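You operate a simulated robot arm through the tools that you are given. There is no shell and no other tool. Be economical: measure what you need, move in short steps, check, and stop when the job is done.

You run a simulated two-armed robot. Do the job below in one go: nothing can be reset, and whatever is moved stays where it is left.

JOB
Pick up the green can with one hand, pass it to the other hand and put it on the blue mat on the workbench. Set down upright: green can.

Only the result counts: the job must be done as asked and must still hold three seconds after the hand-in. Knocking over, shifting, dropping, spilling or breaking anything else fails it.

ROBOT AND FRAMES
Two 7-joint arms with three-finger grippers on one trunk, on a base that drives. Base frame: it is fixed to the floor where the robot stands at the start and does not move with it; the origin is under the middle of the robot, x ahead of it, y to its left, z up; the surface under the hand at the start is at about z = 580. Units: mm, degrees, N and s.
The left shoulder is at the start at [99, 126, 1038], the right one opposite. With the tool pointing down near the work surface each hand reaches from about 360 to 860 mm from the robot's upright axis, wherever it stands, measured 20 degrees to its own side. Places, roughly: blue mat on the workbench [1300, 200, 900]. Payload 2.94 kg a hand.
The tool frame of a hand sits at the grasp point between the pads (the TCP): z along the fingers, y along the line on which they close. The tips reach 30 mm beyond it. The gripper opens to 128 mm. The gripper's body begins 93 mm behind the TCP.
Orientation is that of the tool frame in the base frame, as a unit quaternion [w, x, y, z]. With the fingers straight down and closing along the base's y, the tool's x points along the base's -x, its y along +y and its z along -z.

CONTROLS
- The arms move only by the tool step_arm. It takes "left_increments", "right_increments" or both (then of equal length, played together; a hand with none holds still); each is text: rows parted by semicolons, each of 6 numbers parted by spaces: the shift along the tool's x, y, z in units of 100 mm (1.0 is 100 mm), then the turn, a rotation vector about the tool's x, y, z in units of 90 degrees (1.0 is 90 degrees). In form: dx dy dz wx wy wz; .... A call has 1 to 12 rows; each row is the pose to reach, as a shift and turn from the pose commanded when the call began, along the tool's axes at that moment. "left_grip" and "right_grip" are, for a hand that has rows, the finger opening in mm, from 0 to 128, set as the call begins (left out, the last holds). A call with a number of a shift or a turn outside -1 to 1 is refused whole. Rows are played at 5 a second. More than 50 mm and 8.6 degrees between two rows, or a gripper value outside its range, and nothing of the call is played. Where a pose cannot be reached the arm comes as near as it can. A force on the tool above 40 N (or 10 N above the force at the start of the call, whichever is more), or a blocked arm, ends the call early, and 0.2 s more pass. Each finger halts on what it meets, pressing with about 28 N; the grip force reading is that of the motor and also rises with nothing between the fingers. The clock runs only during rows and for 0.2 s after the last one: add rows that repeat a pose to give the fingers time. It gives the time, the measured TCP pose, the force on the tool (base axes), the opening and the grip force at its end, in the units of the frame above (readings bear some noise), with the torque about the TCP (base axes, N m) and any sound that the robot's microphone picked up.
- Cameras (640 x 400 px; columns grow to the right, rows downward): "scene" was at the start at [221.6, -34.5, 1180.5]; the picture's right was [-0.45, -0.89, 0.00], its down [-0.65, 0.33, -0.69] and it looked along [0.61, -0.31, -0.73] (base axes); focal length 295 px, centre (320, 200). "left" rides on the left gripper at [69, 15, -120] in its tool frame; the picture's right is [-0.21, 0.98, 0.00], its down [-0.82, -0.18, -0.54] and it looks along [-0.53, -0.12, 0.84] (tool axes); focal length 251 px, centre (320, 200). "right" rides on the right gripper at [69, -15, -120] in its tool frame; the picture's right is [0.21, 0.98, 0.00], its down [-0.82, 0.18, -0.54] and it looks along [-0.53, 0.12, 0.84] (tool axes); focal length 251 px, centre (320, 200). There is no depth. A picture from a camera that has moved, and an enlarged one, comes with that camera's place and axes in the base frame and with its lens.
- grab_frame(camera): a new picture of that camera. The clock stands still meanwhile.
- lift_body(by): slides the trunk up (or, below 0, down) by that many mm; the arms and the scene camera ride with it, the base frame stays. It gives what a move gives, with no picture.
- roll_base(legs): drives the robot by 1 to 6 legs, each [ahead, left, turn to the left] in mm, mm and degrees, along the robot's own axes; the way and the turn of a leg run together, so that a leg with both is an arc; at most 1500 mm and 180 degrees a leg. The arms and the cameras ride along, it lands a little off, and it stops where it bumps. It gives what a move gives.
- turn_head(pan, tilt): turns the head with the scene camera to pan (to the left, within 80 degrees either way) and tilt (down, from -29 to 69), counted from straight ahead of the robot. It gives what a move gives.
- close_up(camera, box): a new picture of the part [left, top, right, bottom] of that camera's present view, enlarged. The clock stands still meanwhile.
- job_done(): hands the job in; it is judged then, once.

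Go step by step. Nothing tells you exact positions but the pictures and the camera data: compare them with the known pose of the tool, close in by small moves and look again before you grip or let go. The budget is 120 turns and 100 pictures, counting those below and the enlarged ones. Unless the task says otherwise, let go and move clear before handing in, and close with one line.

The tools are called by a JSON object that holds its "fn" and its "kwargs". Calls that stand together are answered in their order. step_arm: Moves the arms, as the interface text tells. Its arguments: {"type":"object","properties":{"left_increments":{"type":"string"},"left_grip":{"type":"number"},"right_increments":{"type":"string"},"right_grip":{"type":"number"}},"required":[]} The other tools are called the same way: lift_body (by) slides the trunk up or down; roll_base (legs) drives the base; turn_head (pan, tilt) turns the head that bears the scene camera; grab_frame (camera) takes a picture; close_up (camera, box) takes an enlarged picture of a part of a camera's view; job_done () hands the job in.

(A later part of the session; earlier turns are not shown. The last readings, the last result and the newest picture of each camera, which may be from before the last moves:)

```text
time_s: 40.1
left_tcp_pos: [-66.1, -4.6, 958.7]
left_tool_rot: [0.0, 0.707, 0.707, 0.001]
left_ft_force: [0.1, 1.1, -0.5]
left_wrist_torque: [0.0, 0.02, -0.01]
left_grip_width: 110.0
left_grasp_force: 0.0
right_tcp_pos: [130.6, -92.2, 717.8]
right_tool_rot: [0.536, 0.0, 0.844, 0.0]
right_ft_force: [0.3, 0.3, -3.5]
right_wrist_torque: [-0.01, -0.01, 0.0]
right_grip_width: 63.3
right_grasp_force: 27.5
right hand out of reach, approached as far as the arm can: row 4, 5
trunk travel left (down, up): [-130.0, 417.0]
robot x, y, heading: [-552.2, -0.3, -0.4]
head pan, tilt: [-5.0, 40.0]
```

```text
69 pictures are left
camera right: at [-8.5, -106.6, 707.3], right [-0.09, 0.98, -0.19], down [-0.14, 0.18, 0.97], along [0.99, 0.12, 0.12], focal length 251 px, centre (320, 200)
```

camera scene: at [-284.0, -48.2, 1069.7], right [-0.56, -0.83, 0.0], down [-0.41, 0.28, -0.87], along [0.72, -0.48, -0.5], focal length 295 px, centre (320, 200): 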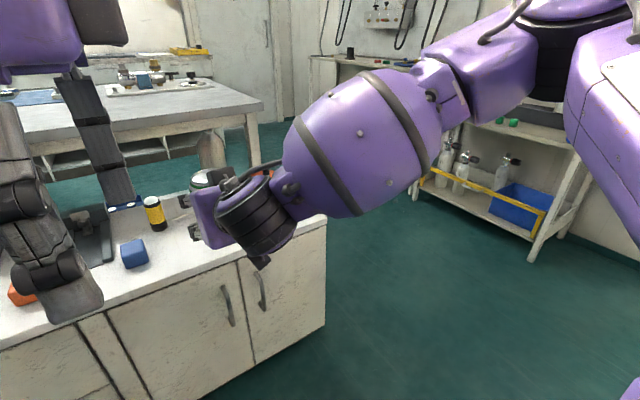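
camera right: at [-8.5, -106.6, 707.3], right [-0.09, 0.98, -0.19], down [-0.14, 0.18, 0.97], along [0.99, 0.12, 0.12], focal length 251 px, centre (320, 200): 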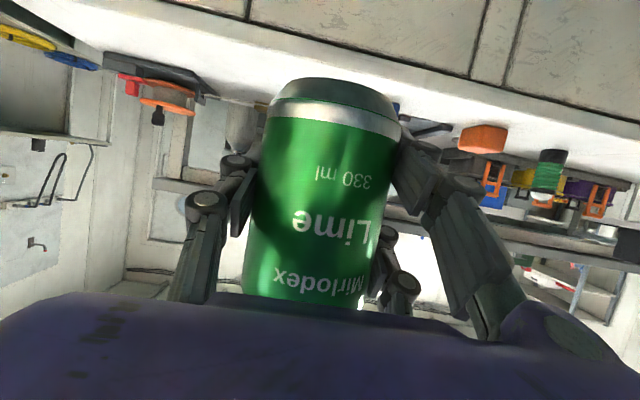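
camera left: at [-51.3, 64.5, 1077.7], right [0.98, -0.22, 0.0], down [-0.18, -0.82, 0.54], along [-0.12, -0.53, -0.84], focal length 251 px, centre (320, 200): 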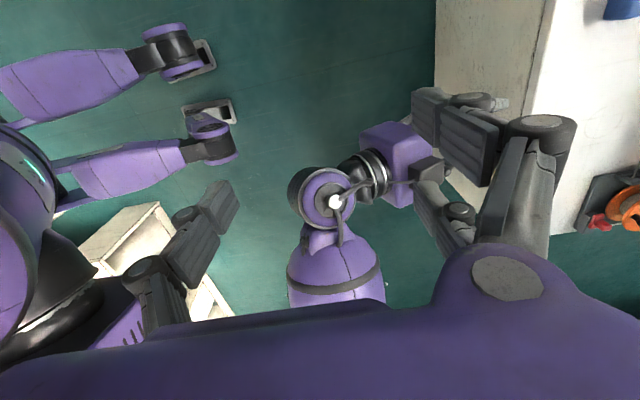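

{"fn": "step_arm", "kwargs": {"left_increments": "-0.1 0.33 0.1 0 0 0; -0.2 0.66 0.2 0 0 0; -0.3 0.99 0.3 0 0 0; -0.3 0.99 0.3 0 0 0"}}

{"fn": "step_arm", "kwargs": {"left_increments": "-0.15 0.33 0.1 0 0 0; -0.35 0.66 0.2 0 0 0; -0.55 0.98 0.3 0 0 0; -0.55 0.98 0.3 0 0 0"}}

{"fn": "grab_frame", "kwargs": {"camera": "left"}}

{"fn": "grab_frame", "kwargs": {"camera": "scene"}}

```text
time_s: 41.1
left_tcp_pos: [-42.7, -47.4, 911.4]
left_tool_rot: [0.001, 0.707, 0.707, 0.0]
left_ft_force: [-0.3, 0.0, 0.0]
left_wrist_torque: [-0.01, -0.02, 0.01]
left_grip_width: 109.9
left_grasp_force: 0.2
left hand out of reach, approached as far as the arm can: row 1, 2, 3, 4
right_tcp_pos: [130.0, -92.2, 718.0]
right_tool_rot: [0.536, 0.0, 0.844, 0.001]
right_ft_force: [0.0, 0.0, -2.4]
right_wrist_torque: [0.01, -0.03, -0.01]
right_grip_width: 63.2
right_grasp_force: 28.0
trunk travel left (down, up): [-130.0, 417.0]
robot x, y, heading: [-554.9, 0.3, 0.2]
head pan, tilt: [-5.0, 40.0]
```

```text
time_s: 42.1
left_tcp_pos: [-30.5, -102.2, 878.8]
left_tool_rot: [0.0, 0.707, 0.707, 0.0]
left_ft_force: [-2.5, 10.4, 9.6]
left_wrist_torque: [0.03, 0.61, -0.65]
left_grip_width: 118.3
left_grasp_force: 5.7
left hand out of reach, approached as far as the arm can: row 1, 2, 3, 4
right_tcp_pos: [130.1, -93.2, 718.0]
right_tool_rot: [0.534, 0.0, 0.845, 0.0]
right_ft_force: [0.7, 0.4, -3.0]
right_wrist_torque: [-0.01, 0.01, -0.02]
right_grip_width: 63.4
right_grasp_force: 27.1
trunk travel left (down, up): [-130.0, 417.0]
robot x, y, heading: [-549.6, 1.1, -0.3]
head pan, tilt: [-5.0, 40.0]
```

```text
68 pictures are left
camera left: at [-16.1, -33.3, 996.8], right [0.98, -0.21, 0.0], down [-0.18, -0.82, 0.54], along [-0.12, -0.53, -0.84], focal length 251 px, centre (320, 200)
```

left: 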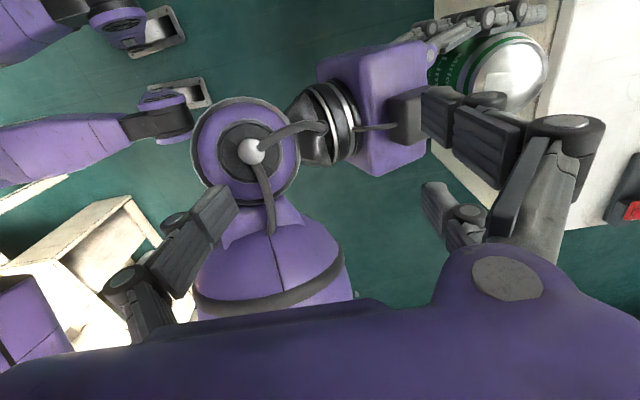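

```text
67 pictures are left
camera scene: at [-274.7, -5.3, 1054.3], right [-0.09, -1.0, 0.0], down [-0.64, 0.06, -0.77], along [0.76, -0.07, -0.64], focal length 295 px, centre (320, 200)
```

scene: 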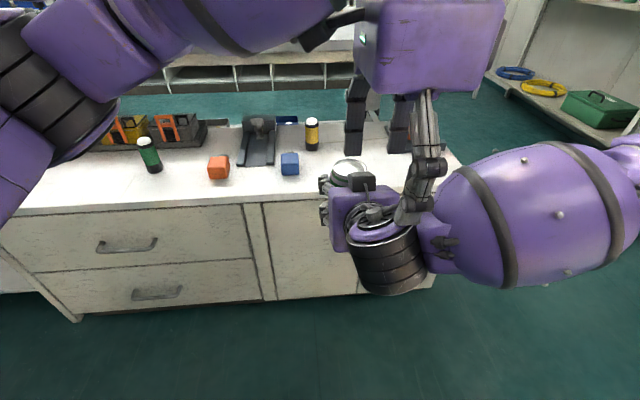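

The left finger touched the right wrist. I'll back the left hand off and use a different yaw split: the left turns back toward neutral and the right turns inward.

{"fn": "step_arm", "kwargs": {"left_increments": "0.3 -0.1 -0.2 0 0 0; 0.6 -0.15 -0.35 0 0 0; 0.9 -0.15 -0.5 0 0 0; 0.9 -0.15 -0.5 0 0 0"}}

{"fn": "grab_frame", "kwargs": {"camera": "right"}}

```text
time_s: 43.1
left_tcp_pos: [-52.9, -13.5, 923.2]
left_tool_rot: [0.0, 0.707, 0.707, 0.0]
left_ft_force: [0.0, 0.3, 0.8]
left_wrist_torque: [-0.03, 0.03, -0.01]
left_grip_width: 109.6
left_grasp_force: 0.1
left hand out of reach, approached as far as the arm can: row 3, 4
right_tcp_pos: [131.5, -92.4, 717.0]
right_tool_rot: [0.536, -0.001, 0.844, 0.002]
right_ft_force: [-0.9, 0.5, -3.6]
right_wrist_torque: [-0.01, -0.02, 0.02]
right_grip_width: 63.2
right_grasp_force: 28.4
trunk travel left (down, up): [-130.0, 417.0]
robot x, y, heading: [-553.2, 1.6, 0.1]
head pan, tilt: [-5.0, 40.0]
```

```text
66 pictures are left
camera right: at [-8.4, -106.8, 707.0], right [-0.09, 0.98, -0.19], down [-0.14, 0.18, 0.97], along [0.99, 0.12, 0.12], focal length 251 px, centre (320, 200)
```

right: 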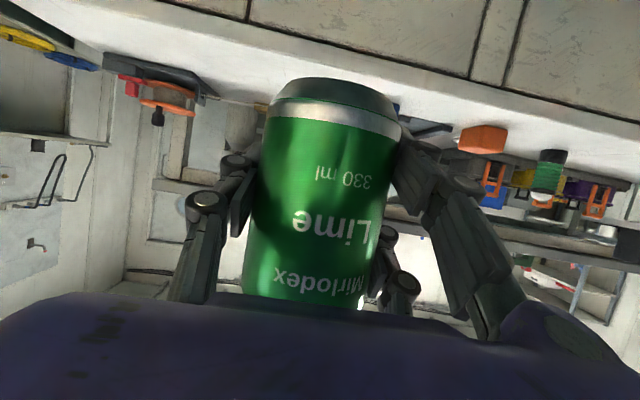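

{"fn": "step_arm", "kwargs": {"left_increments": "0.08 0 0 0 0 -0.0909; 0.16 0 0 0 0 -0.1818; 0.24 0 0 0 0 -0.2727; 0.32 0 0 0 0 -0.3636; 0.4 0 0 0 0 -0.4545; 0.48 0 0 0 0 -0.5454; 0.56 0 0 0 0 -0.6363; 0.64 0 0 0 0 -0.7272; 0.72 0 0 0 0 -0.8181; 0.8 0 0 0 0 -0.909; 0.9 0 0 0 0 -1.0; 0.9 0 0 0 0 -1.0"}}

{"fn": "roll_base", "kwargs": {"legs": [[-150, 0, 0]]}}

```text
time_s: 45.7
left_tcp_pos: [-53.6, 77.7, 924.7]
left_tool_rot: [0.0, 0.001, 1.0, 0.0]
left_ft_force: [-0.3, 0.8, 0.0]
left_wrist_torque: [-0.02, 0.01, -0.01]
left_grip_width: 110.3
left_grasp_force: 0.0
right_tcp_pos: [129.6, -93.5, 716.9]
right_tool_rot: [0.535, 0.0, 0.845, 0.0]
right_ft_force: [0.1, -0.1, -3.3]
right_wrist_torque: [0.03, -0.03, 0.01]
right_grip_width: 63.5
right_grasp_force: 28.0
trunk travel left (down, up): [-130.0, 417.0]
robot x, y, heading: [-556.4, 1.8, -0.2]
head pan, tilt: [-5.0, 40.0]
```

```text
time_s: 47.0
left_tcp_pos: [-202.3, 76.0, 923.4]
left_tool_rot: [0.0, 0.003, 1.0, 0.0]
left_ft_force: [-0.6, -0.9, 0.2]
left_wrist_torque: [0.02, -0.03, -0.02]
left_grip_width: 109.9
left_grasp_force: 0.0
right_tcp_pos: [-19.8, -94.6, 717.9]
right_tool_rot: [0.536, 0.002, 0.844, 0.0]
right_ft_force: [-0.1, -0.5, -3.8]
right_wrist_torque: [0.0, -0.03, 0.02]
right_grip_width: 63.4
right_grasp_force: 28.4
trunk travel left (down, up): [-130.0, 417.0]
robot x, y, heading: [-700.5, -0.8, -0.3]
head pan, tilt: [-5.0, 40.0]
```

{"fn": "step_arm", "kwargs": {"right_increments": "0 0 0 -0.0754 0 -0.0355; 0 0 0 -0.1508 0 -0.071; 0 0 0 -0.2262 0 -0.1065; 0 0 0 -0.3016 0 -0.142; 0 0 0 -0.377 0 -0.1775; 0 0 0 -0.4525 0 -0.213; 0 0 0 -0.528 0 -0.2485; 0 0 0 -0.603 0 -0.284; 0 0 0 -0.6787 0 -0.3195; 0 0 0 -0.754 0 -0.355; 0 0 0 -0.8296 0 -0.3905; 0 0 0 -0.905 0 -0.426"}}

{"fn": "grab_frame", "kwargs": {"camera": "left"}}

{"fn": "grab_frame", "kwargs": {"camera": "scene"}}

```text
time_s: 49.6
left_tcp_pos: [-201.1, 76.6, 923.1]
left_tool_rot: [-0.001, 0.003, 1.0, 0.0]
left_ft_force: [0.6, 0.4, -1.1]
left_wrist_torque: [0.02, 0.04, 0.0]
left_grip_width: 109.7
left_grasp_force: 0.1
right_tcp_pos: [-19.0, -94.2, 717.1]
right_tool_rot: [0.38, -0.596, 0.598, 0.378]
right_ft_force: [0.4, 0.9, -3.4]
right_wrist_torque: [0.03, 0.02, 0.01]
right_grip_width: 63.4
right_grasp_force: 27.8
trunk travel left (down, up): [-130.0, 417.0]
robot x, y, heading: [-702.5, -0.9, -0.4]
head pan, tilt: [-5.0, 40.0]
```

```text
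65 pictures are left
camera left: at [-271.1, 91.5, 1042.2], right [0.22, 0.98, 0.0], down [0.82, -0.19, 0.54], along [0.53, -0.12, -0.84], focal length 251 px, centre (320, 200)
```

left: 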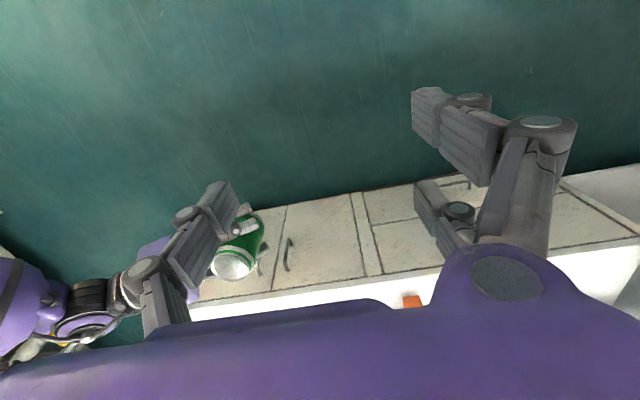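

```text
64 pictures are left
camera scene: at [-423.6, -5.5, 1054.2], right [-0.09, -1.0, 0.0], down [-0.64, 0.06, -0.77], along [0.76, -0.07, -0.64], focal length 295 px, centre (320, 200)
```

scene: 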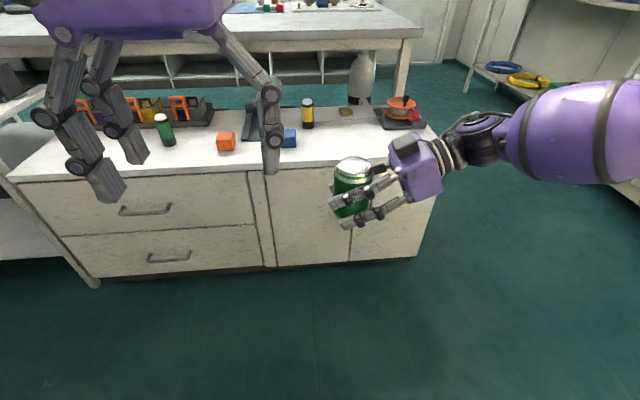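

The right hand now presents the can nicely, pointing left. I'll bring the left hand above it in two steps, well above the can and the right hand's box.

{"fn": "step_arm", "kwargs": {"left_increments": "-0.3 -0.27 0.05 0 0 0; -0.6 -0.54 0.1 0 0 0; -0.91 -0.82 0.15 0 0 0; -0.91 -0.82 0.15 0 0 0", "left_grip": 84}}

{"fn": "step_arm", "kwargs": {"left_increments": "-0.3 -0.27 0.1 0 0 0; -0.6 -0.54 0.2 0 0 0; -0.91 -0.82 0.28 0 0 0; -0.91 -0.82 0.28 0 0 0"}}

{"fn": "grab_frame", "kwargs": {"camera": "left"}}

{"fn": "grab_frame", "kwargs": {"camera": "scene"}}

```text
time_s: 50.6
left_tcp_pos: [-112.6, -8.6, 909.7]
left_tool_rot: [0.0, 0.004, 1.0, 0.001]
left_ft_force: [0.6, -0.8, 0.1]
left_wrist_torque: [-0.01, -0.04, 0.02]
left_grip_width: 83.8
left_grasp_force: 0.1
right_tcp_pos: [-20.8, -94.2, 717.0]
right_tool_rot: [0.379, -0.597, 0.597, 0.379]
right_ft_force: [0.5, 0.8, -3.9]
right_wrist_torque: [0.01, 0.0, -0.05]
right_grip_width: 63.5
right_grasp_force: 28.4
trunk travel left (down, up): [-130.0, 417.0]
robot x, y, heading: [-708.2, -1.2, -0.3]
head pan, tilt: [-5.0, 40.0]
```

```text
time_s: 51.6
left_tcp_pos: [-22.0, -90.7, 876.4]
left_tool_rot: [0.0, 0.004, 1.0, 0.0]
left_ft_force: [0.3, 0.3, 0.2]
left_wrist_torque: [0.0, -0.02, -0.02]
left_grip_width: 83.8
left_grasp_force: 0.1
right_tcp_pos: [-20.6, -94.2, 718.1]
right_tool_rot: [0.38, -0.596, 0.598, 0.378]
right_ft_force: [0.1, 0.2, -3.5]
right_wrist_torque: [0.06, 0.01, 0.03]
right_grip_width: 63.6
right_grasp_force: 27.8
trunk travel left (down, up): [-130.0, 417.0]
robot x, y, heading: [-701.8, 0.5, -0.2]
head pan, tilt: [-5.0, 40.0]
```

```text
63 pictures are left
camera left: at [-90.9, -75.2, 996.4], right [0.22, 0.98, 0.0], down [0.82, -0.19, 0.54], along [0.53, -0.12, -0.84], focal length 251 px, centre (320, 200)
```

left: 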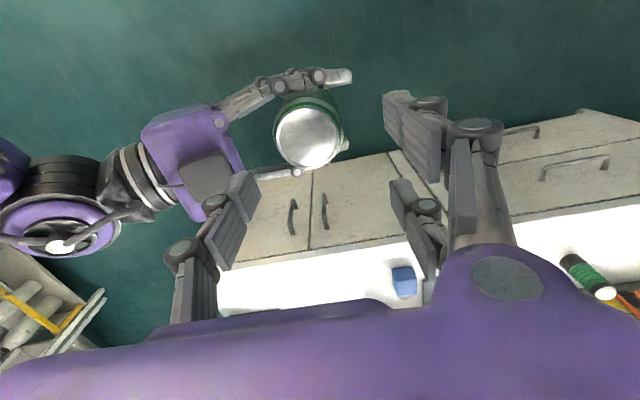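

```text
62 pictures are left
camera scene: at [-424.2, -5.3, 1054.4], right [-0.09, -1.0, 0.0], down [-0.64, 0.06, -0.77], along [0.76, -0.07, -0.64], focal length 295 px, centre (320, 200)
```

scene: 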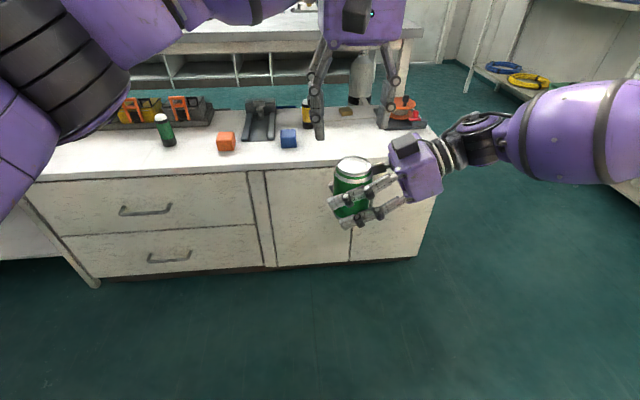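

The can's lid centre sits about 10 mm to the -y side of the left tool axis, near [-20, -100]. I'll shift a little, narrow the opening and go down to just above the lid.

{"fn": "step_arm", "kwargs": {"left_increments": "0 -0.03 0.2 0 0 0; -0.02 -0.07 0.4 0 0 0; -0.02 -0.07 0.52 0 0 0; -0.02 -0.07 0.52 0 0 0", "left_grip": 77}}

{"fn": "grab_frame", "kwargs": {"camera": "left"}}

{"fn": "close_up", "kwargs": {"camera": "scene", "box": [260, 60, 480, 240]}}

```text
time_s: 52.6
left_tcp_pos: [-19.7, -96.3, 826.6]
left_tool_rot: [0.0, 0.004, 1.0, 0.0]
left_ft_force: [0.3, -0.5, 0.3]
left_wrist_torque: [0.01, 0.01, -0.01]
left_grip_width: 77.1
left_grasp_force: 0.0
right_tcp_pos: [-19.8, -94.6, 717.9]
right_tool_rot: [0.38, -0.596, 0.598, 0.379]
right_ft_force: [-0.4, 0.5, -2.2]
right_wrist_torque: [0.02, -0.01, -0.02]
right_grip_width: 63.6
right_grasp_force: 28.1
trunk travel left (down, up): [-130.0, 417.0]
robot x, y, heading: [-701.6, 0.7, -0.7]
head pan, tilt: [-5.0, 40.0]
```

```text
61 pictures are left
camera left: at [-88.8, -81.0, 945.9], right [0.22, 0.98, 0.0], down [0.82, -0.19, 0.54], along [0.53, -0.12, -0.84], focal length 251 px, centre (320, 200)
```

left: 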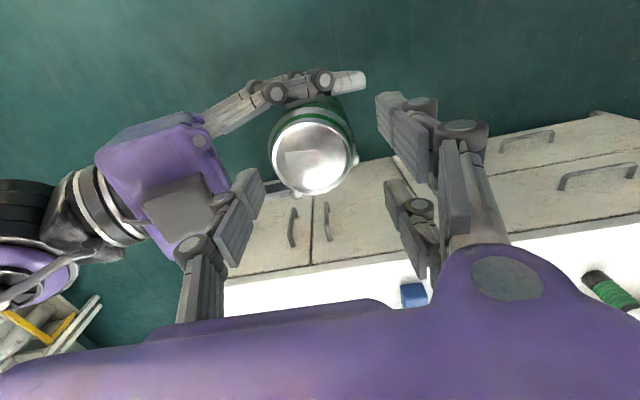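

```text
2.22 times, centred on (370, 150) of scene
camera zoom: at [-424.0, -5.9, 1054.3], right [-0.09, -1.0, 0.0], down [-0.64, 0.06, -0.77], along [0.76, -0.07, -0.64], focal length 655 px, centre (209, 311)
```

zoom: 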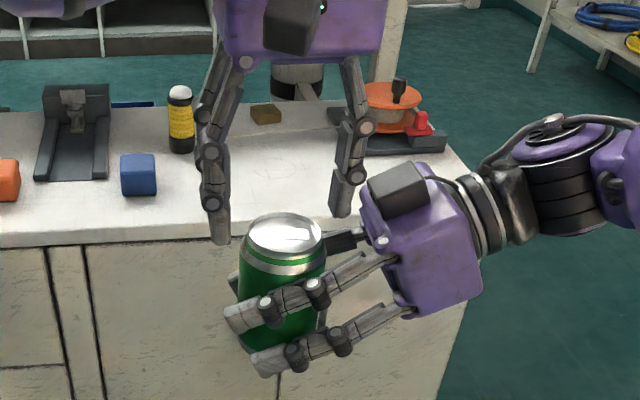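

The lid is nearly centred and clearance to the right hand's box is tight but probably enough. I'll descend gently; the force stop guards it.

{"fn": "step_arm", "kwargs": {"left_increments": "0 -0.02 0.1 0 0 0; 0 -0.03 0.2 0 0 0; 0 -0.03 0.3 0 0 0; 0 -0.03 0.3 0 0 0", "left_grip": 76}}

{"fn": "grab_frame", "kwargs": {"camera": "left"}}

{"fn": "close_up", "kwargs": {"camera": "scene", "box": [260, 60, 480, 240]}}

```text
time_s: 53.6
left_tcp_pos: [-19.6, -99.2, 797.3]
left_tool_rot: [0.0, 0.004, 1.0, 0.0]
left_ft_force: [-0.2, -0.2, 1.3]
left_wrist_torque: [0.01, -0.01, -0.01]
left_grip_width: 76.1
left_grasp_force: 0.1
right_tcp_pos: [-20.4, -93.7, 717.6]
right_tool_rot: [0.38, -0.595, 0.599, 0.378]
right_ft_force: [1.0, 0.3, -3.7]
right_wrist_torque: [0.03, -0.03, 0.01]
right_grip_width: 63.4
right_grasp_force: 28.6
trunk travel left (down, up): [-130.0, 417.0]
robot x, y, heading: [-705.6, 1.5, -0.4]
head pan, tilt: [-5.0, 40.0]
```

```text
59 pictures are left
camera left: at [-88.6, -83.7, 915.9], right [0.22, 0.98, 0.0], down [0.82, -0.19, 0.54], along [0.53, -0.12, -0.84], focal length 251 px, centre (320, 200)
```

left: 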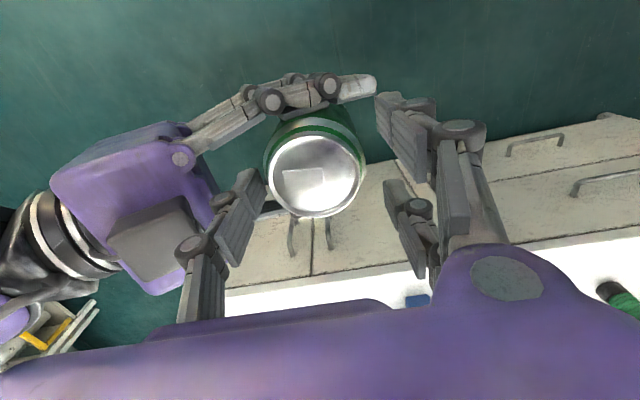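

```text
2.22 times, centred on (370, 150) of scene
camera zoom: at [-424.0, -5.8, 1054.3], right [-0.09, -1.0, 0.0], down [-0.64, 0.06, -0.77], along [0.76, -0.07, -0.64], focal length 655 px, centre (209, 311)
```

zoom: 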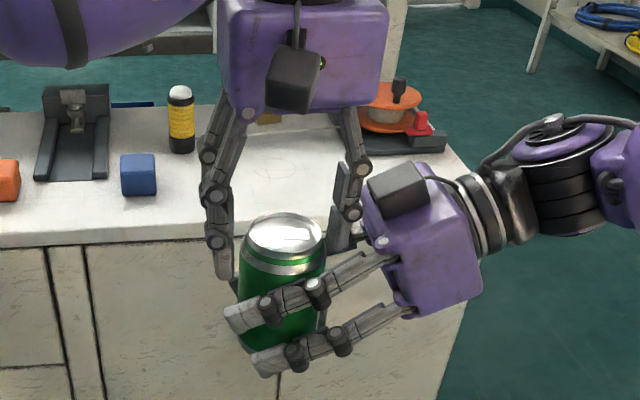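

{"fn": "step_arm", "kwargs": {"left_increments": "0 -0.02 0.08 0 0 0; 0 -0.02 0.17 0 0 0; 0 -0.02 0.26 0 0 0; 0 -0.02 0.26 0 0 0"}}

{"fn": "grab_frame", "kwargs": {"camera": "left"}}

{"fn": "close_up", "kwargs": {"camera": "scene", "box": [260, 60, 480, 240]}}

```text
time_s: 54.6
left_tcp_pos: [-18.5, -101.0, 770.8]
left_tool_rot: [0.0, 0.004, 1.0, 0.0]
left_ft_force: [-0.4, 0.4, -0.7]
left_wrist_torque: [0.01, -0.02, 0.03]
left_grip_width: 75.9
left_grasp_force: 0.0
right_tcp_pos: [-20.0, -94.8, 718.6]
right_tool_rot: [0.38, -0.596, 0.598, 0.378]
right_ft_force: [0.0, 0.7, -3.2]
right_wrist_torque: [0.06, -0.01, -0.02]
right_grip_width: 63.4
right_grasp_force: 27.7
trunk travel left (down, up): [-130.0, 417.0]
robot x, y, heading: [-705.6, 2.9, -0.4]
head pan, tilt: [-5.0, 40.0]
```

```text
57 pictures are left
camera left: at [-88.5, -85.8, 891.1], right [0.22, 0.98, 0.0], down [0.82, -0.19, 0.54], along [0.53, -0.12, -0.84], focal length 251 px, centre (320, 200)
```

left: 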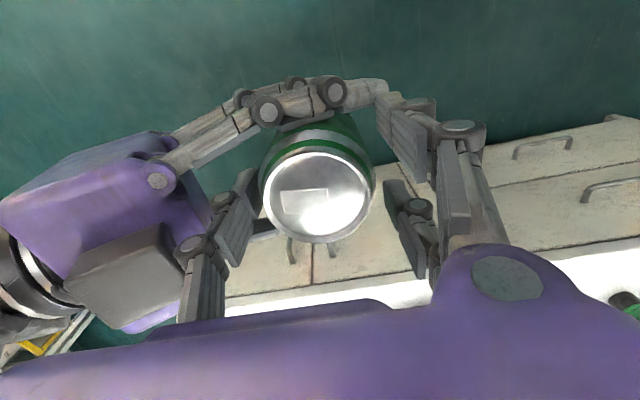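

```text
2.22 times, centred on (370, 150) of scene
camera zoom: at [-424.0, -5.8, 1054.3], right [-0.09, -1.0, 0.0], down [-0.64, 0.06, -0.77], along [0.76, -0.07, -0.64], focal length 655 px, centre (209, 311)
```

zoom: 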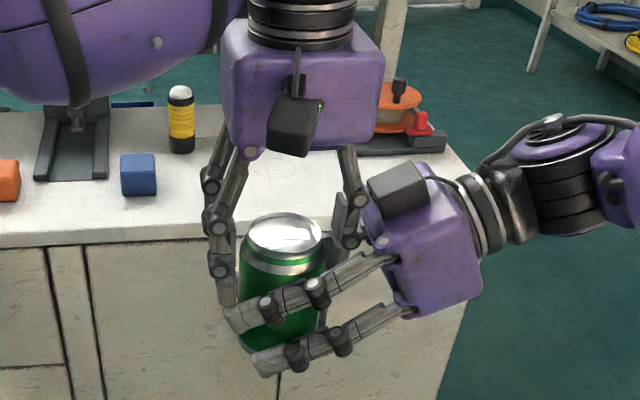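

The lid is centred under the left hand with no contact. I'll close the left gripper at this height.

{"fn": "step_arm", "kwargs": {"left_increments": "0 0 0 0 0 0; 0 0 0 0 0 0; 0 0 0 0 0 0; 0 0 0 0 0 0", "left_grip": 45}}

{"fn": "grab_frame", "kwargs": {"camera": "left"}}

{"fn": "close_up", "kwargs": {"camera": "scene", "box": [260, 60, 480, 240]}}

```text
time_s: 55.6
left_tcp_pos: [-19.4, -102.6, 773.2]
left_tool_rot: [0.001, 0.003, 1.0, -0.001]
left_ft_force: [-4.1, -3.7, 15.1]
left_wrist_torque: [0.26, 0.61, -0.65]
left_grip_width: 64.3
left_grasp_force: 13.9
right_tcp_pos: [-20.9, -94.5, 717.0]
right_tool_rot: [0.379, -0.596, 0.599, 0.378]
right_ft_force: [2.6, 3.2, -18.6]
right_wrist_torque: [-0.34, -0.34, 0.67]
right_grip_width: 63.6
right_grasp_force: 27.5
trunk travel left (down, up): [-130.0, 417.0]
robot x, y, heading: [-702.7, 2.1, -0.5]
head pan, tilt: [-5.0, 40.0]
```

```text
55 pictures are left
camera left: at [-88.7, -86.1, 892.1], right [0.22, 0.97, 0.0], down [0.82, -0.19, 0.54], along [0.53, -0.12, -0.84], focal length 251 px, centre (320, 200)
```

left: 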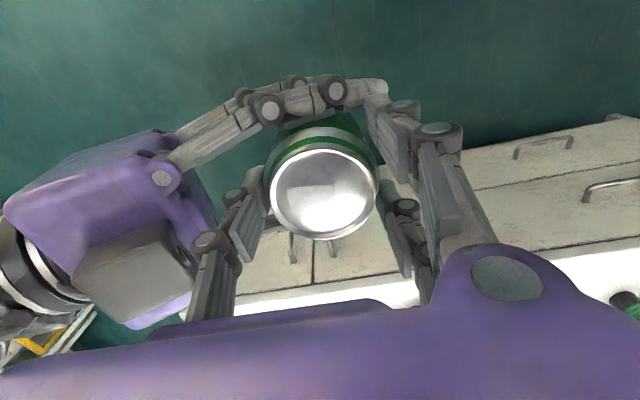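

```text
2.22 times, centred on (370, 150) of scene
camera zoom: at [-423.9, -5.8, 1054.3], right [-0.09, -1.0, 0.0], down [-0.64, 0.06, -0.77], along [0.76, -0.07, -0.64], focal length 655 px, centre (209, 311)
```

zoom: 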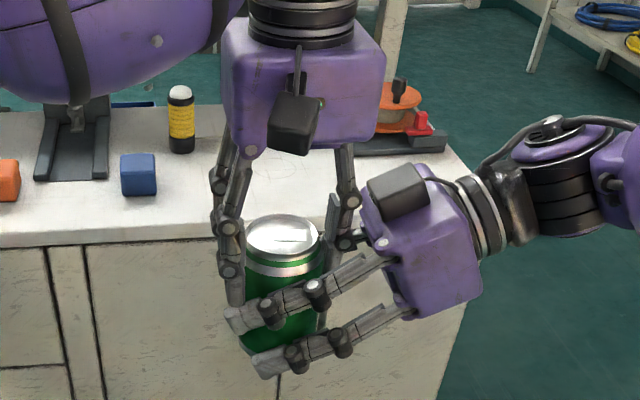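

The left fingertip is pressing on a right fingertip (15 N between the hands). I'll reopen, go up 8 mm and close again.

{"fn": "step_arm", "kwargs": {"left_increments": "0 0 0 0 0 0; 0 0 0 0 0 0; 0 0 -0.04 0 0 0; 0 0 -0.08 0 0 0; 0 0 -0.08 0 0 0", "left_grip": 76}}

{"fn": "step_arm", "kwargs": {"left_increments": "0 0 0 0 0 0; 0 0 0 0 0 0; 0 0 0 0 0 0; 0 0 0 0 0 0", "left_grip": 45}}

{"fn": "grab_frame", "kwargs": {"camera": "left"}}

{"fn": "close_up", "kwargs": {"camera": "scene", "box": [310, 120, 430, 220]}}

```text
time_s: 56.8
left_tcp_pos: [-19.2, -100.5, 780.9]
left_tool_rot: [0.0, 0.003, 1.0, 0.0]
left_ft_force: [-0.2, -0.1, 0.4]
left_wrist_torque: [-0.01, -0.01, -0.02]
left_grip_width: 76.2
left_grasp_force: 0.0
right_tcp_pos: [-19.5, -94.7, 717.6]
right_tool_rot: [0.381, -0.595, 0.597, 0.38]
right_ft_force: [0.0, -0.3, -3.4]
right_wrist_torque: [0.1, -0.03, 0.0]
right_grip_width: 63.4
right_grasp_force: 27.9
trunk travel left (down, up): [-130.0, 417.0]
robot x, y, heading: [-704.7, 4.1, -0.1]
head pan, tilt: [-5.0, 40.0]
```

```text
time_s: 57.8
left_tcp_pos: [-20.1, -101.4, 780.3]
left_tool_rot: [0.0, 0.004, 1.0, -0.003]
left_ft_force: [-0.8, -14.8, 2.5]
left_wrist_torque: [-0.72, 0.19, -0.26]
left_grip_width: 60.2
left_grasp_force: 27.5
right_tcp_pos: [-19.2, -93.0, 718.7]
right_tool_rot: [0.38, -0.596, 0.597, 0.379]
right_ft_force: [0.4, 13.7, -5.8]
right_wrist_torque: [-0.12, -0.11, 0.27]
right_grip_width: 63.2
right_grasp_force: 27.7
trunk travel left (down, up): [-130.0, 417.0]
robot x, y, heading: [-703.3, 0.9, -0.3]
head pan, tilt: [-5.0, 40.0]
```

```text
53 pictures are left
camera left: at [-89.0, -86.1, 899.8], right [0.22, 0.97, 0.0], down [0.82, -0.19, 0.54], along [0.53, -0.12, -0.84], focal length 251 px, centre (320, 200)
```

left: 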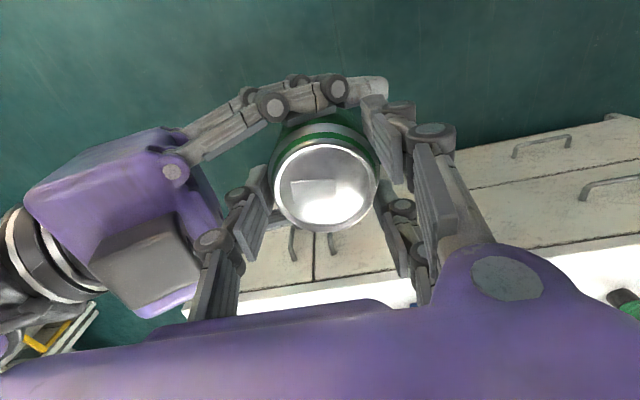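

```text
4.00 times, centred on (370, 170) of scene
camera zoom: at [-423.9, -5.8, 1054.3], right [-0.09, -1.0, 0.0], down [-0.64, 0.06, -0.77], along [0.76, -0.07, -0.64], focal length 1179 px, centre (120, 320)
```

zoom: 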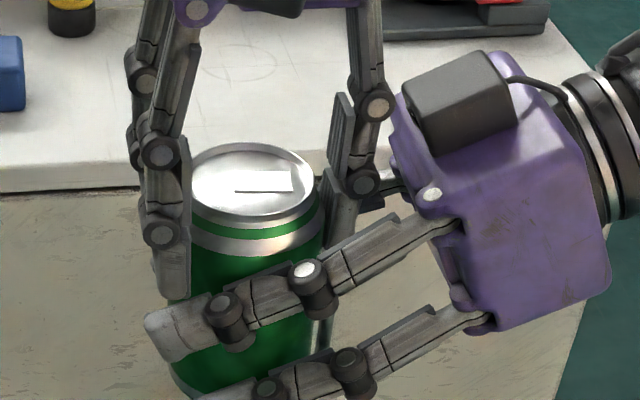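

The grip is only on the can's shoulder. I'll reopen, yaw the left hand 12° so its finger pair clears the right fingertip, go a little lower and close again.

{"fn": "step_arm", "kwargs": {"left_increments": "0 0 0 0 0 0; 0 0 0 0 0 0; 0 -0.02 0 0 0 0.07; 0 -0.02 0 0 0 0.14; 0 -0.02 0.06 0 0 0.14; 0 -0.02 0.13 0 0 0.14; 0 -0.02 0.13 0 0 0.14", "left_grip": 78}}

{"fn": "grab_frame", "kwargs": {"camera": "left"}}

{"fn": "close_up", "kwargs": {"camera": "scene", "box": [310, 120, 430, 220]}}

```text
time_s: 59.4
left_tcp_pos: [-19.4, -102.7, 767.1]
left_tool_rot: [0.0, 0.113, 0.994, 0.0]
left_ft_force: [0.5, -0.4, 0.0]
left_wrist_torque: [0.0, 0.0, -0.01]
left_grip_width: 77.9
left_grasp_force: 0.1
right_tcp_pos: [-20.7, -95.1, 718.3]
right_tool_rot: [0.38, -0.596, 0.598, 0.379]
right_ft_force: [0.1, -0.5, -4.3]
right_wrist_torque: [0.02, 0.0, -0.01]
right_grip_width: 63.3
right_grasp_force: 28.5
trunk travel left (down, up): [-130.0, 417.0]
robot x, y, heading: [-703.2, 2.6, -0.4]
head pan, tilt: [-5.0, 40.0]
```

```text
51 pictures are left
camera left: at [-83.7, -73.5, 886.3], right [0.43, 0.9, 0.0], down [0.76, -0.36, 0.54], along [0.49, -0.23, -0.84], focal length 251 px, centre (320, 200)
```

left: 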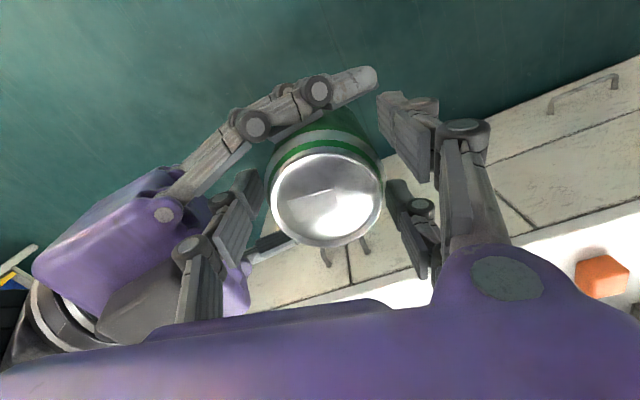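

```text
4.00 times, centred on (370, 170) of scene
camera zoom: at [-424.0, -5.8, 1054.3], right [-0.09, -1.0, 0.0], down [-0.64, 0.06, -0.77], along [0.76, -0.07, -0.64], focal length 1179 px, centre (120, 320)
```

zoom: 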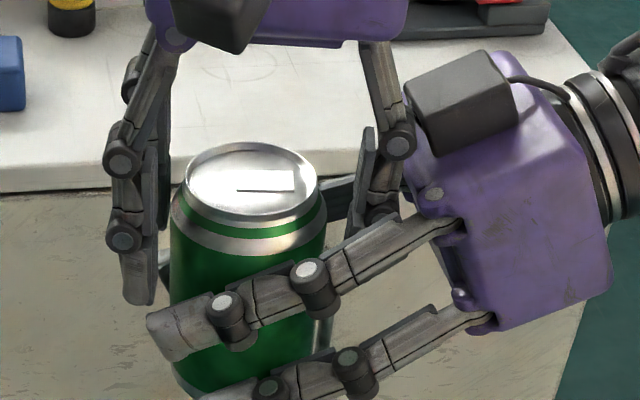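

{"fn": "step_arm", "kwargs": {"left_increments": "0 0.02 0 0 0 0; 0 0.035 0 0 0 0; 0 0.035 0 0 0 0"}}

{"fn": "step_arm", "kwargs": {"left_increments": "0 0 0 0 0 0; 0 0 0 0 0 0; 0 0 0 0 0 0; 0 0 0 0 0 0", "left_grip": 45}}

{"fn": "grab_frame", "kwargs": {"camera": "left"}}

{"fn": "close_up", "kwargs": {"camera": "scene", "box": [310, 120, 430, 220]}}

```text
time_s: 60.2
left_tcp_pos: [-20.5, -100.8, 767.0]
left_tool_rot: [0.0, 0.113, 0.994, 0.0]
left_ft_force: [0.0, -0.2, -0.8]
left_wrist_torque: [0.02, 0.01, -0.02]
left_grip_width: 78.1
left_grasp_force: 0.0
right_tcp_pos: [-19.5, -94.1, 718.5]
right_tool_rot: [0.379, -0.597, 0.597, 0.379]
right_ft_force: [0.0, 0.1, -2.4]
right_wrist_torque: [0.02, 0.0, 0.0]
right_grip_width: 63.5
right_grasp_force: 28.0
trunk travel left (down, up): [-130.0, 417.0]
robot x, y, heading: [-705.2, 4.6, -0.1]
head pan, tilt: [-5.0, 40.0]
```

```text
time_s: 61.2
left_tcp_pos: [-21.3, -101.8, 767.3]
left_tool_rot: [0.0, 0.115, 0.993, -0.002]
left_ft_force: [-8.4, -21.3, 6.3]
left_wrist_torque: [-0.99, 0.31, -0.04]
left_grip_width: 60.0
left_grasp_force: 28.1
right_tcp_pos: [-19.5, -92.8, 718.2]
right_tool_rot: [0.38, -0.596, 0.598, 0.379]
right_ft_force: [7.3, 21.8, -9.7]
right_wrist_torque: [-0.05, 0.04, 0.06]
right_grip_width: 63.5
right_grasp_force: 28.0
trunk travel left (down, up): [-130.0, 417.0]
robot x, y, heading: [-702.9, -0.8, -0.2]
head pan, tilt: [-5.0, 40.0]
```

```text
49 pictures are left
camera left: at [-84.4, -71.2, 886.8], right [0.43, 0.9, 0.0], down [0.76, -0.36, 0.54], along [0.49, -0.24, -0.84], focal length 251 px, centre (320, 200)
```

left: 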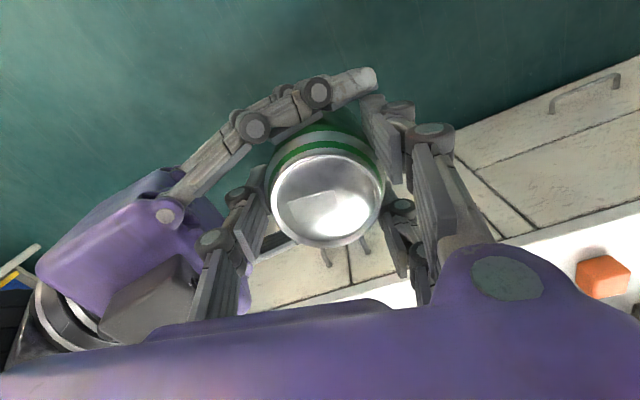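

```text
4.00 times, centred on (370, 170) of scene
camera zoom: at [-423.9, -5.8, 1054.3], right [-0.09, -1.0, 0.0], down [-0.64, 0.06, -0.77], along [0.76, -0.07, -0.64], focal length 1179 px, centre (120, 320)
```

zoom: 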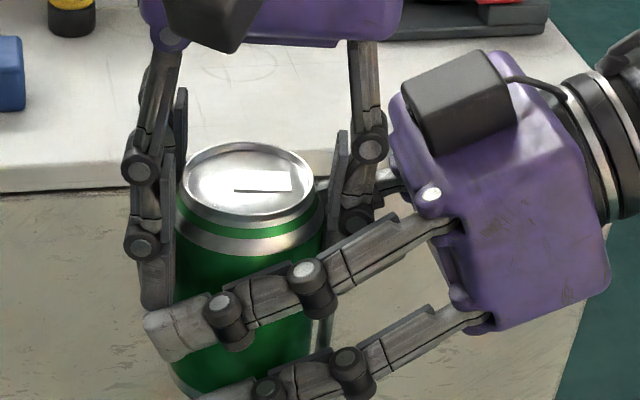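

The left now grips well; the 60 mm width fits the can nesting between its finger pair. I'll ease off the side load slightly and then open the right hand.

{"fn": "step_arm", "kwargs": {"left_increments": "0 -0.015 0 0 0 0; 0 -0.015 0 0 0 0"}}

{"fn": "step_arm", "kwargs": {"right_increments": "0 0 0 0 0 0; 0 0 0 0 0 0; 0 0 0 0 0 0", "right_grip": 84}}

{"fn": "grab_frame", "kwargs": {"camera": "left"}}

{"fn": "close_up", "kwargs": {"camera": "scene", "box": [310, 120, 430, 220]}}

```text
time_s: 61.8
left_tcp_pos: [-19.9, -102.0, 766.8]
left_tool_rot: [0.0, 0.114, 0.993, -0.002]
left_ft_force: [-9.6, -21.4, 5.7]
left_wrist_torque: [-0.99, 0.12, -0.26]
left_grip_width: 59.7
left_grasp_force: 28.1
right_tcp_pos: [-18.7, -94.3, 718.2]
right_tool_rot: [0.38, -0.596, 0.597, 0.379]
right_ft_force: [8.6, 22.2, -8.5]
right_wrist_torque: [-0.04, 0.28, 0.35]
right_grip_width: 63.7
right_grasp_force: 28.6
trunk travel left (down, up): [-130.0, 417.0]
robot x, y, heading: [-704.7, 2.3, -0.2]
head pan, tilt: [-5.0, 40.0]
```

```text
time_s: 62.6
left_tcp_pos: [-19.7, -100.2, 767.3]
left_tool_rot: [0.0, 0.112, 0.994, 0.0]
left_ft_force: [-0.3, 1.0, 0.4]
left_wrist_torque: [0.0, -0.02, 0.03]
left_grip_width: 59.7
left_grasp_force: 27.6
right_tcp_pos: [-18.9, -95.3, 716.8]
right_tool_rot: [0.38, -0.596, 0.597, 0.379]
right_ft_force: [-0.8, -0.4, 0.0]
right_wrist_torque: [0.02, 0.01, 0.0]
right_grip_width: 84.0
right_grasp_force: 0.0
trunk travel left (down, up): [-130.0, 417.0]
robot x, y, heading: [-706.8, 3.3, -0.3]
head pan, tilt: [-5.0, 40.0]
```

```text
47 pictures are left
camera left: at [-83.4, -70.8, 886.4], right [0.43, 0.9, 0.0], down [0.76, -0.36, 0.54], along [0.49, -0.23, -0.84], focal length 251 px, centre (320, 200)
```

left: 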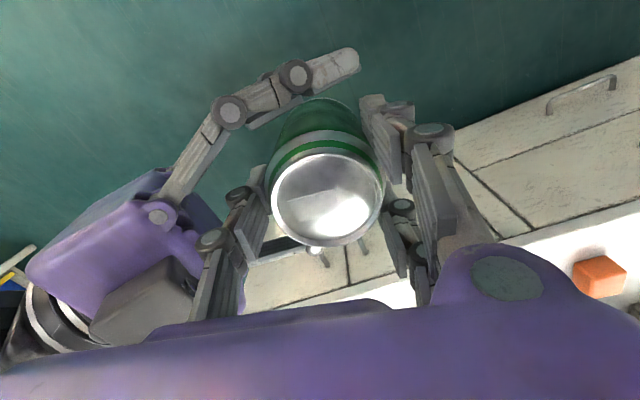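

```text
4.00 times, centred on (370, 170) of scene
camera zoom: at [-423.9, -5.8, 1054.3], right [-0.09, -1.0, 0.0], down [-0.64, 0.06, -0.77], along [0.76, -0.07, -0.64], focal length 1179 px, centre (120, 320)
```

zoom: 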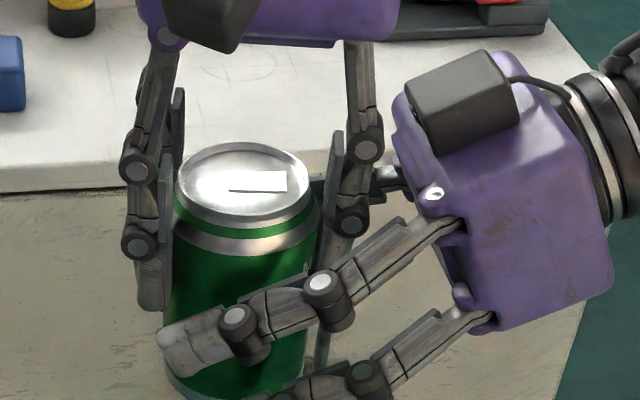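

The left hand holds the can. I'll withdraw the right hand straight back along -y.

{"fn": "step_arm", "kwargs": {"right_increments": "0.085 0 -0.18 0 0 0; 0.17 0 -0.36 0 0 0; 0.256 0 -0.543 0 0 0; 0.34 0 -0.724 0 0 0; 0.426 0 -0.905 0 0 0; 0.426 0 -0.905 0 0 0"}}

{"fn": "grab_frame", "kwargs": {"camera": "scene"}}

{"fn": "grab_frame", "kwargs": {"camera": "right"}}

```text
time_s: 64.0
left_tcp_pos: [-19.9, -100.9, 767.6]
left_tool_rot: [0.0, 0.113, 0.994, 0.001]
left_ft_force: [-0.6, 0.5, 0.0]
left_wrist_torque: [-0.01, 0.0, 0.02]
left_grip_width: 59.3
left_grasp_force: 28.5
right_tcp_pos: [-19.6, -195.3, 718.6]
right_tool_rot: [0.38, -0.596, 0.597, 0.38]
right_ft_force: [0.3, 0.6, 0.2]
right_wrist_torque: [0.0, 0.03, 0.02]
right_grip_width: 84.1
right_grasp_force: 0.0
trunk travel left (down, up): [-130.0, 417.0]
robot x, y, heading: [-703.9, 3.9, -0.3]
head pan, tilt: [-5.0, 40.0]
```

```text
45 pictures are left
camera scene: at [-423.9, -5.7, 1054.3], right [-0.09, -1.0, 0.0], down [-0.64, 0.06, -0.77], along [0.76, -0.07, -0.64], focal length 295 px, centre (320, 200)
```

scene: 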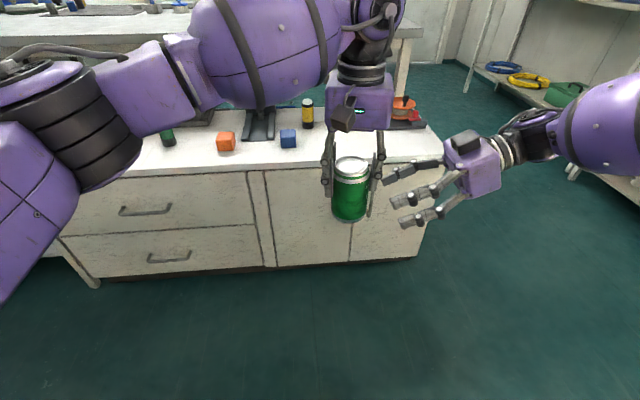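

```text
44 pictures are left
camera right: at [-4.8, -332.0, 707.5], right [-0.98, -0.09, -0.19], down [-0.18, -0.14, 0.97], along [-0.11, 0.99, 0.12], focal length 251 px, centre (320, 200)
```

right: 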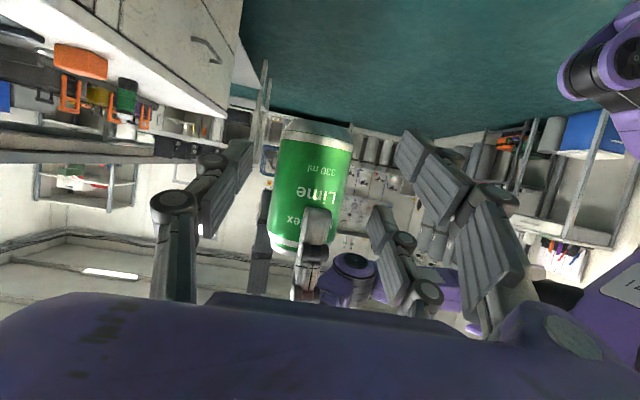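

The hand-over worked. Now I'll pull the right hand back and the left arm in, to make the robot compact for driving around the bench's right end.

{"fn": "step_arm", "kwargs": {"right_increments": "0.05 0 -0.1 0.0754 0 0.0355; 0.1 0.1 -0.2 0.1508 0 0.071; 0.15 0.2 -0.3 0.2262 0 0.1065; 0.2 0.3 -0.4 0.3016 0 0.142; 0.25 0.4 -0.5 0.377 0 0.1775; 0.3 0.5 -0.6 0.4525 0 0.213; 0.34 0.6 -0.724 0.528 0 0.2485; 0.34 0.7 -0.724 0.603 0 0.284; 0.34 0.8 -0.724 0.6787 0 0.3195; 0.34 0.9 -0.724 0.754 0 0.355; 0.34 1.0 -0.724 0.8296 0 0.3905; 0.34 1.0 -0.724 0.905 0 0.426"}}

{"fn": "step_arm", "kwargs": {"left_increments": "0.25 0.25 -0.1 0 0 0; 0.5 0.5 -0.2 0 0 0; 0.75 0.75 -0.3 0 0 0; 0.95 0.95 -0.4 0 0 0; 0.95 0.95 -0.4 0 0 0"}}

{"fn": "turn_head", "kwargs": {"pan": -45, "tilt": 25}}

{"fn": "grab_frame", "kwargs": {"camera": "scene"}}

```text
time_s: 66.6
left_tcp_pos: [-19.5, -100.7, 766.3]
left_tool_rot: [-0.002, 0.112, 0.994, 0.001]
left_ft_force: [0.0, -0.4, -0.4]
left_wrist_torque: [-0.01, 0.01, 0.0]
left_grip_width: 59.4
left_grasp_force: 27.7
right_tcp_pos: [-120.7, -281.7, 721.8]
right_tool_rot: [0.536, -0.026, 0.844, 0.004]
right_ft_force: [0.3, -0.4, 0.2]
right_wrist_torque: [0.02, 0.07, 0.04]
right_grip_width: 83.8
right_grasp_force: 0.0
right hand out of reach, approached as far as the arm can: row 12
trunk travel left (down, up): [-130.0, 417.0]
robot x, y, heading: [-704.6, 2.4, -0.5]
head pan, tilt: [-5.0, 40.0]
```

```text
time_s: 67.8
left_tcp_pos: [-90.6, 13.1, 807.3]
left_tool_rot: [0.0, 0.113, 0.994, 0.0]
left_ft_force: [0.1, 0.6, -3.4]
left_wrist_torque: [0.04, 0.03, -0.02]
left_grip_width: 59.9
left_grasp_force: 28.0
right_tcp_pos: [-119.8, -282.9, 720.5]
right_tool_rot: [0.535, -0.027, 0.844, 0.003]
right_ft_force: [-0.6, -0.5, -0.6]
right_wrist_torque: [0.03, -0.01, -0.02]
right_grip_width: 83.6
right_grasp_force: 0.2
trunk travel left (down, up): [-130.0, 417.0]
robot x, y, heading: [-702.2, -2.1, -0.6]
head pan, tilt: [-5.0, 40.0]
```

```text
time_s: 68.9
left_tcp_pos: [-89.7, 12.7, 806.7]
left_tool_rot: [0.0, 0.114, 0.994, 0.0]
left_ft_force: [0.9, -0.5, -2.7]
left_wrist_torque: [-0.01, 0.0, 0.04]
left_grip_width: 59.5
left_grasp_force: 28.7
right_tcp_pos: [-120.5, -282.0, 720.0]
right_tool_rot: [0.535, -0.026, 0.845, 0.003]
right_ft_force: [0.3, -0.2, -0.3]
right_wrist_torque: [-0.02, 0.01, 0.04]
right_grip_width: 83.9
right_grasp_force: 0.1
trunk travel left (down, up): [-130.0, 417.0]
robot x, y, heading: [-703.5, 1.0, -0.3]
head pan, tilt: [-45.0, 25.0]
```

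```text
43 pictures are left
camera scene: at [-443.8, -63.3, 1077.6], right [-0.71, -0.7, 0.0], down [-0.3, 0.3, -0.91], along [0.64, -0.64, -0.42], focal length 295 px, centre (320, 200)
```

scene: 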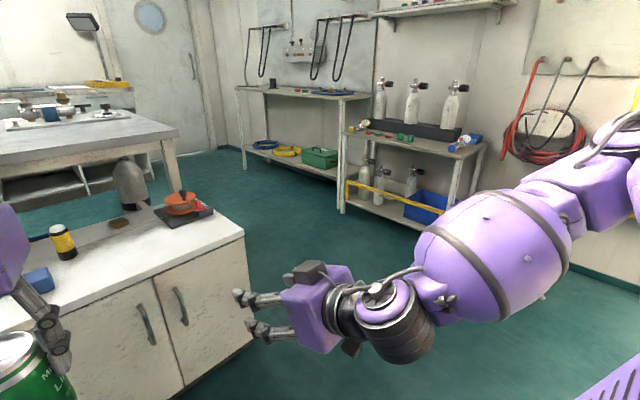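

The aisle between the benches (y≈-476) and the right shelf (y≈-1690) is open. I'll strafe right into its middle and look.

{"fn": "roll_base", "kwargs": {"legs": [[0, -1080, 0]]}}

{"fn": "turn_head", "kwargs": {"pan": 15, "tilt": 25}}

{"fn": "grab_frame", "kwargs": {"camera": "scene"}}

```text
time_s: 78.5
left_tcp_pos: [-104.5, -1059.1, 807.0]
left_tool_rot: [0.0, 0.119, 0.993, 0.0]
left_ft_force: [-0.4, 0.1, -3.7]
left_wrist_torque: [-0.01, -0.01, 0.02]
left_grip_width: 59.6
left_grasp_force: 27.8
right_tcp_pos: [-138.0, -1353.7, 720.4]
right_tool_rot: [0.535, -0.021, 0.844, 0.0]
right_ft_force: [0.4, 0.3, -0.9]
right_wrist_torque: [-0.01, -0.01, -0.04]
right_grip_width: 84.3
right_grasp_force: 0.1
trunk travel left (down, up): [-130.0, 417.0]
robot x, y, heading: [-715.1, -1064.2, -1.1]
head pan, tilt: [-45.0, 25.0]
```

```text
time_s: 79.8
left_tcp_pos: [-103.6, -1059.7, 805.7]
left_tool_rot: [-0.001, 0.12, 0.993, 0.0]
left_ft_force: [-1.1, 0.4, -2.6]
left_wrist_torque: [0.0, 0.0, -0.03]
left_grip_width: 59.4
left_grasp_force: 27.8
right_tcp_pos: [-137.8, -1353.5, 721.7]
right_tool_rot: [0.535, -0.021, 0.844, 0.001]
right_ft_force: [-0.8, 0.5, -0.5]
right_wrist_torque: [0.02, 0.02, 0.01]
right_grip_width: 84.3
right_grasp_force: 0.1
trunk travel left (down, up): [-130.0, 417.0]
robot x, y, heading: [-722.2, -1061.8, -1.3]
head pan, tilt: [15.0, 25.0]
```

```text
42 pictures are left
camera scene: at [-433.3, -1042.3, 1077.6], right [0.24, -0.97, 0.0], down [-0.41, -0.1, -0.91], along [0.88, 0.22, -0.42], focal length 295 px, centre (320, 200)
```

scene: 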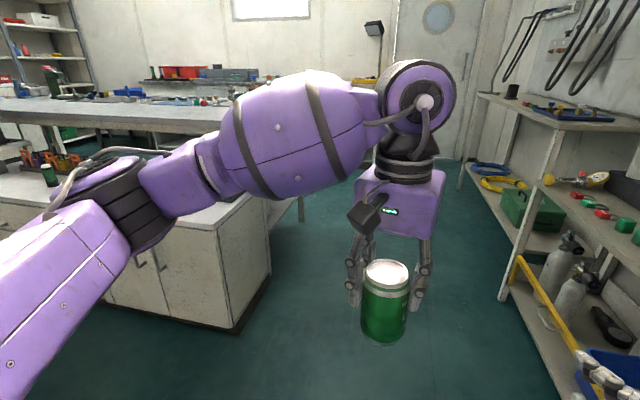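

{"fn": "roll_base", "kwargs": {"legs": [[1450, 0, 1.3]]}}

{"fn": "turn_head", "kwargs": {"pan": -40, "tilt": 25}}

{"fn": "grab_frame", "kwargs": {"camera": "scene"}}

{"fn": "turn_head", "kwargs": {"pan": 40, "tilt": 15}}

{"fn": "grab_frame", "kwargs": {"camera": "scene"}}

```text
time_s: 87.1
left_tcp_pos: [1345.1, -989.5, 805.7]
left_tool_rot: [0.0, 0.082, 0.997, 0.0]
left_ft_force: [-0.5, -0.6, -2.5]
left_wrist_torque: [-0.02, 0.02, -0.02]
left_grip_width: 59.2
left_grasp_force: 28.1
right_tcp_pos: [1332.4, -1285.9, 720.6]
right_tool_rot: [0.534, -0.053, 0.843, 0.02]
right_ft_force: [-0.1, -0.6, 0.0]
right_wrist_torque: [-0.03, -0.02, -0.03]
right_grip_width: 83.8
right_grasp_force: 0.0
trunk travel left (down, up): [-130.0, 417.0]
robot x, y, heading: [733.7, -1036.6, 3.1]
head pan, tilt: [15.0, 25.0]
```

```text
time_s: 88.3
left_tcp_pos: [1346.2, -987.9, 805.6]
left_tool_rot: [-0.001, 0.083, 0.997, 0.0]
left_ft_force: [0.6, -0.3, -4.1]
left_wrist_torque: [-0.01, -0.02, -0.01]
left_grip_width: 59.5
left_grasp_force: 27.7
right_tcp_pos: [1333.8, -1286.1, 721.2]
right_tool_rot: [0.535, -0.052, 0.843, 0.019]
right_ft_force: [0.5, 0.5, 0.1]
right_wrist_torque: [0.02, -0.01, 0.01]
right_grip_width: 83.9
right_grasp_force: 0.1
trunk travel left (down, up): [-130.0, 417.0]
robot x, y, heading: [732.6, -1036.1, 3.0]
head pan, tilt: [-40.0, 25.0]
```

```text
41 pictures are left
camera scene: at [1002.1, -1080.4, 1077.6], right [-0.6, -0.8, 0.0], down [-0.34, 0.25, -0.91], along [0.72, -0.54, -0.42], focal length 295 px, centre (320, 200)
```

scene: 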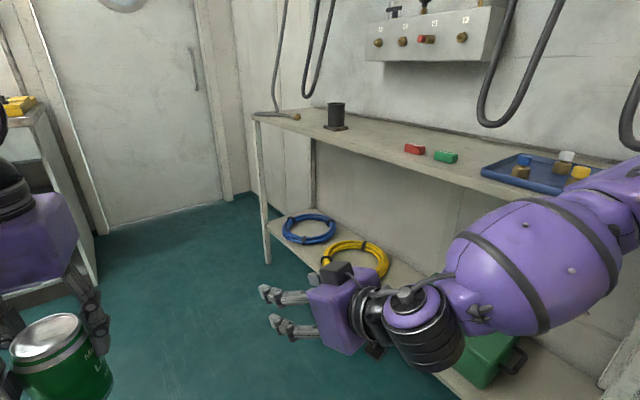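

```text
time_s: 89.8
left_tcp_pos: [1345.2, -989.9, 805.7]
left_tool_rot: [0.0, 0.082, 0.997, 0.0]
left_ft_force: [-0.8, -0.1, -3.6]
left_wrist_torque: [0.0, 0.0, 0.01]
left_grip_width: 59.2
left_grasp_force: 28.0
right_tcp_pos: [1333.4, -1285.7, 721.2]
right_tool_rot: [0.535, -0.051, 0.843, 0.019]
right_ft_force: [-0.2, -0.7, 0.0]
right_wrist_torque: [0.02, 0.0, -0.01]
right_grip_width: 83.8
right_grasp_force: 0.1
trunk travel left (down, up): [-130.0, 417.0]
robot x, y, heading: [729.4, -1038.3, 3.0]
head pan, tilt: [40.0, 15.0]
```

```text
40 pictures are left
camera scene: at [996.6, -961.4, 1093.8], right [0.68, -0.73, 0.0], down [-0.19, -0.18, -0.97], along [0.71, 0.66, -0.26], focal length 295 px, centre (320, 200)
```

scene: 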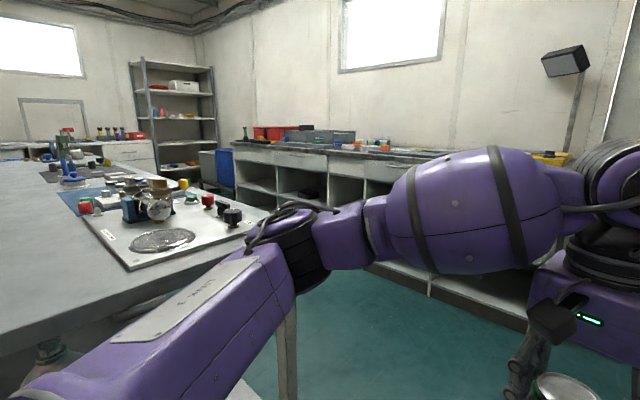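

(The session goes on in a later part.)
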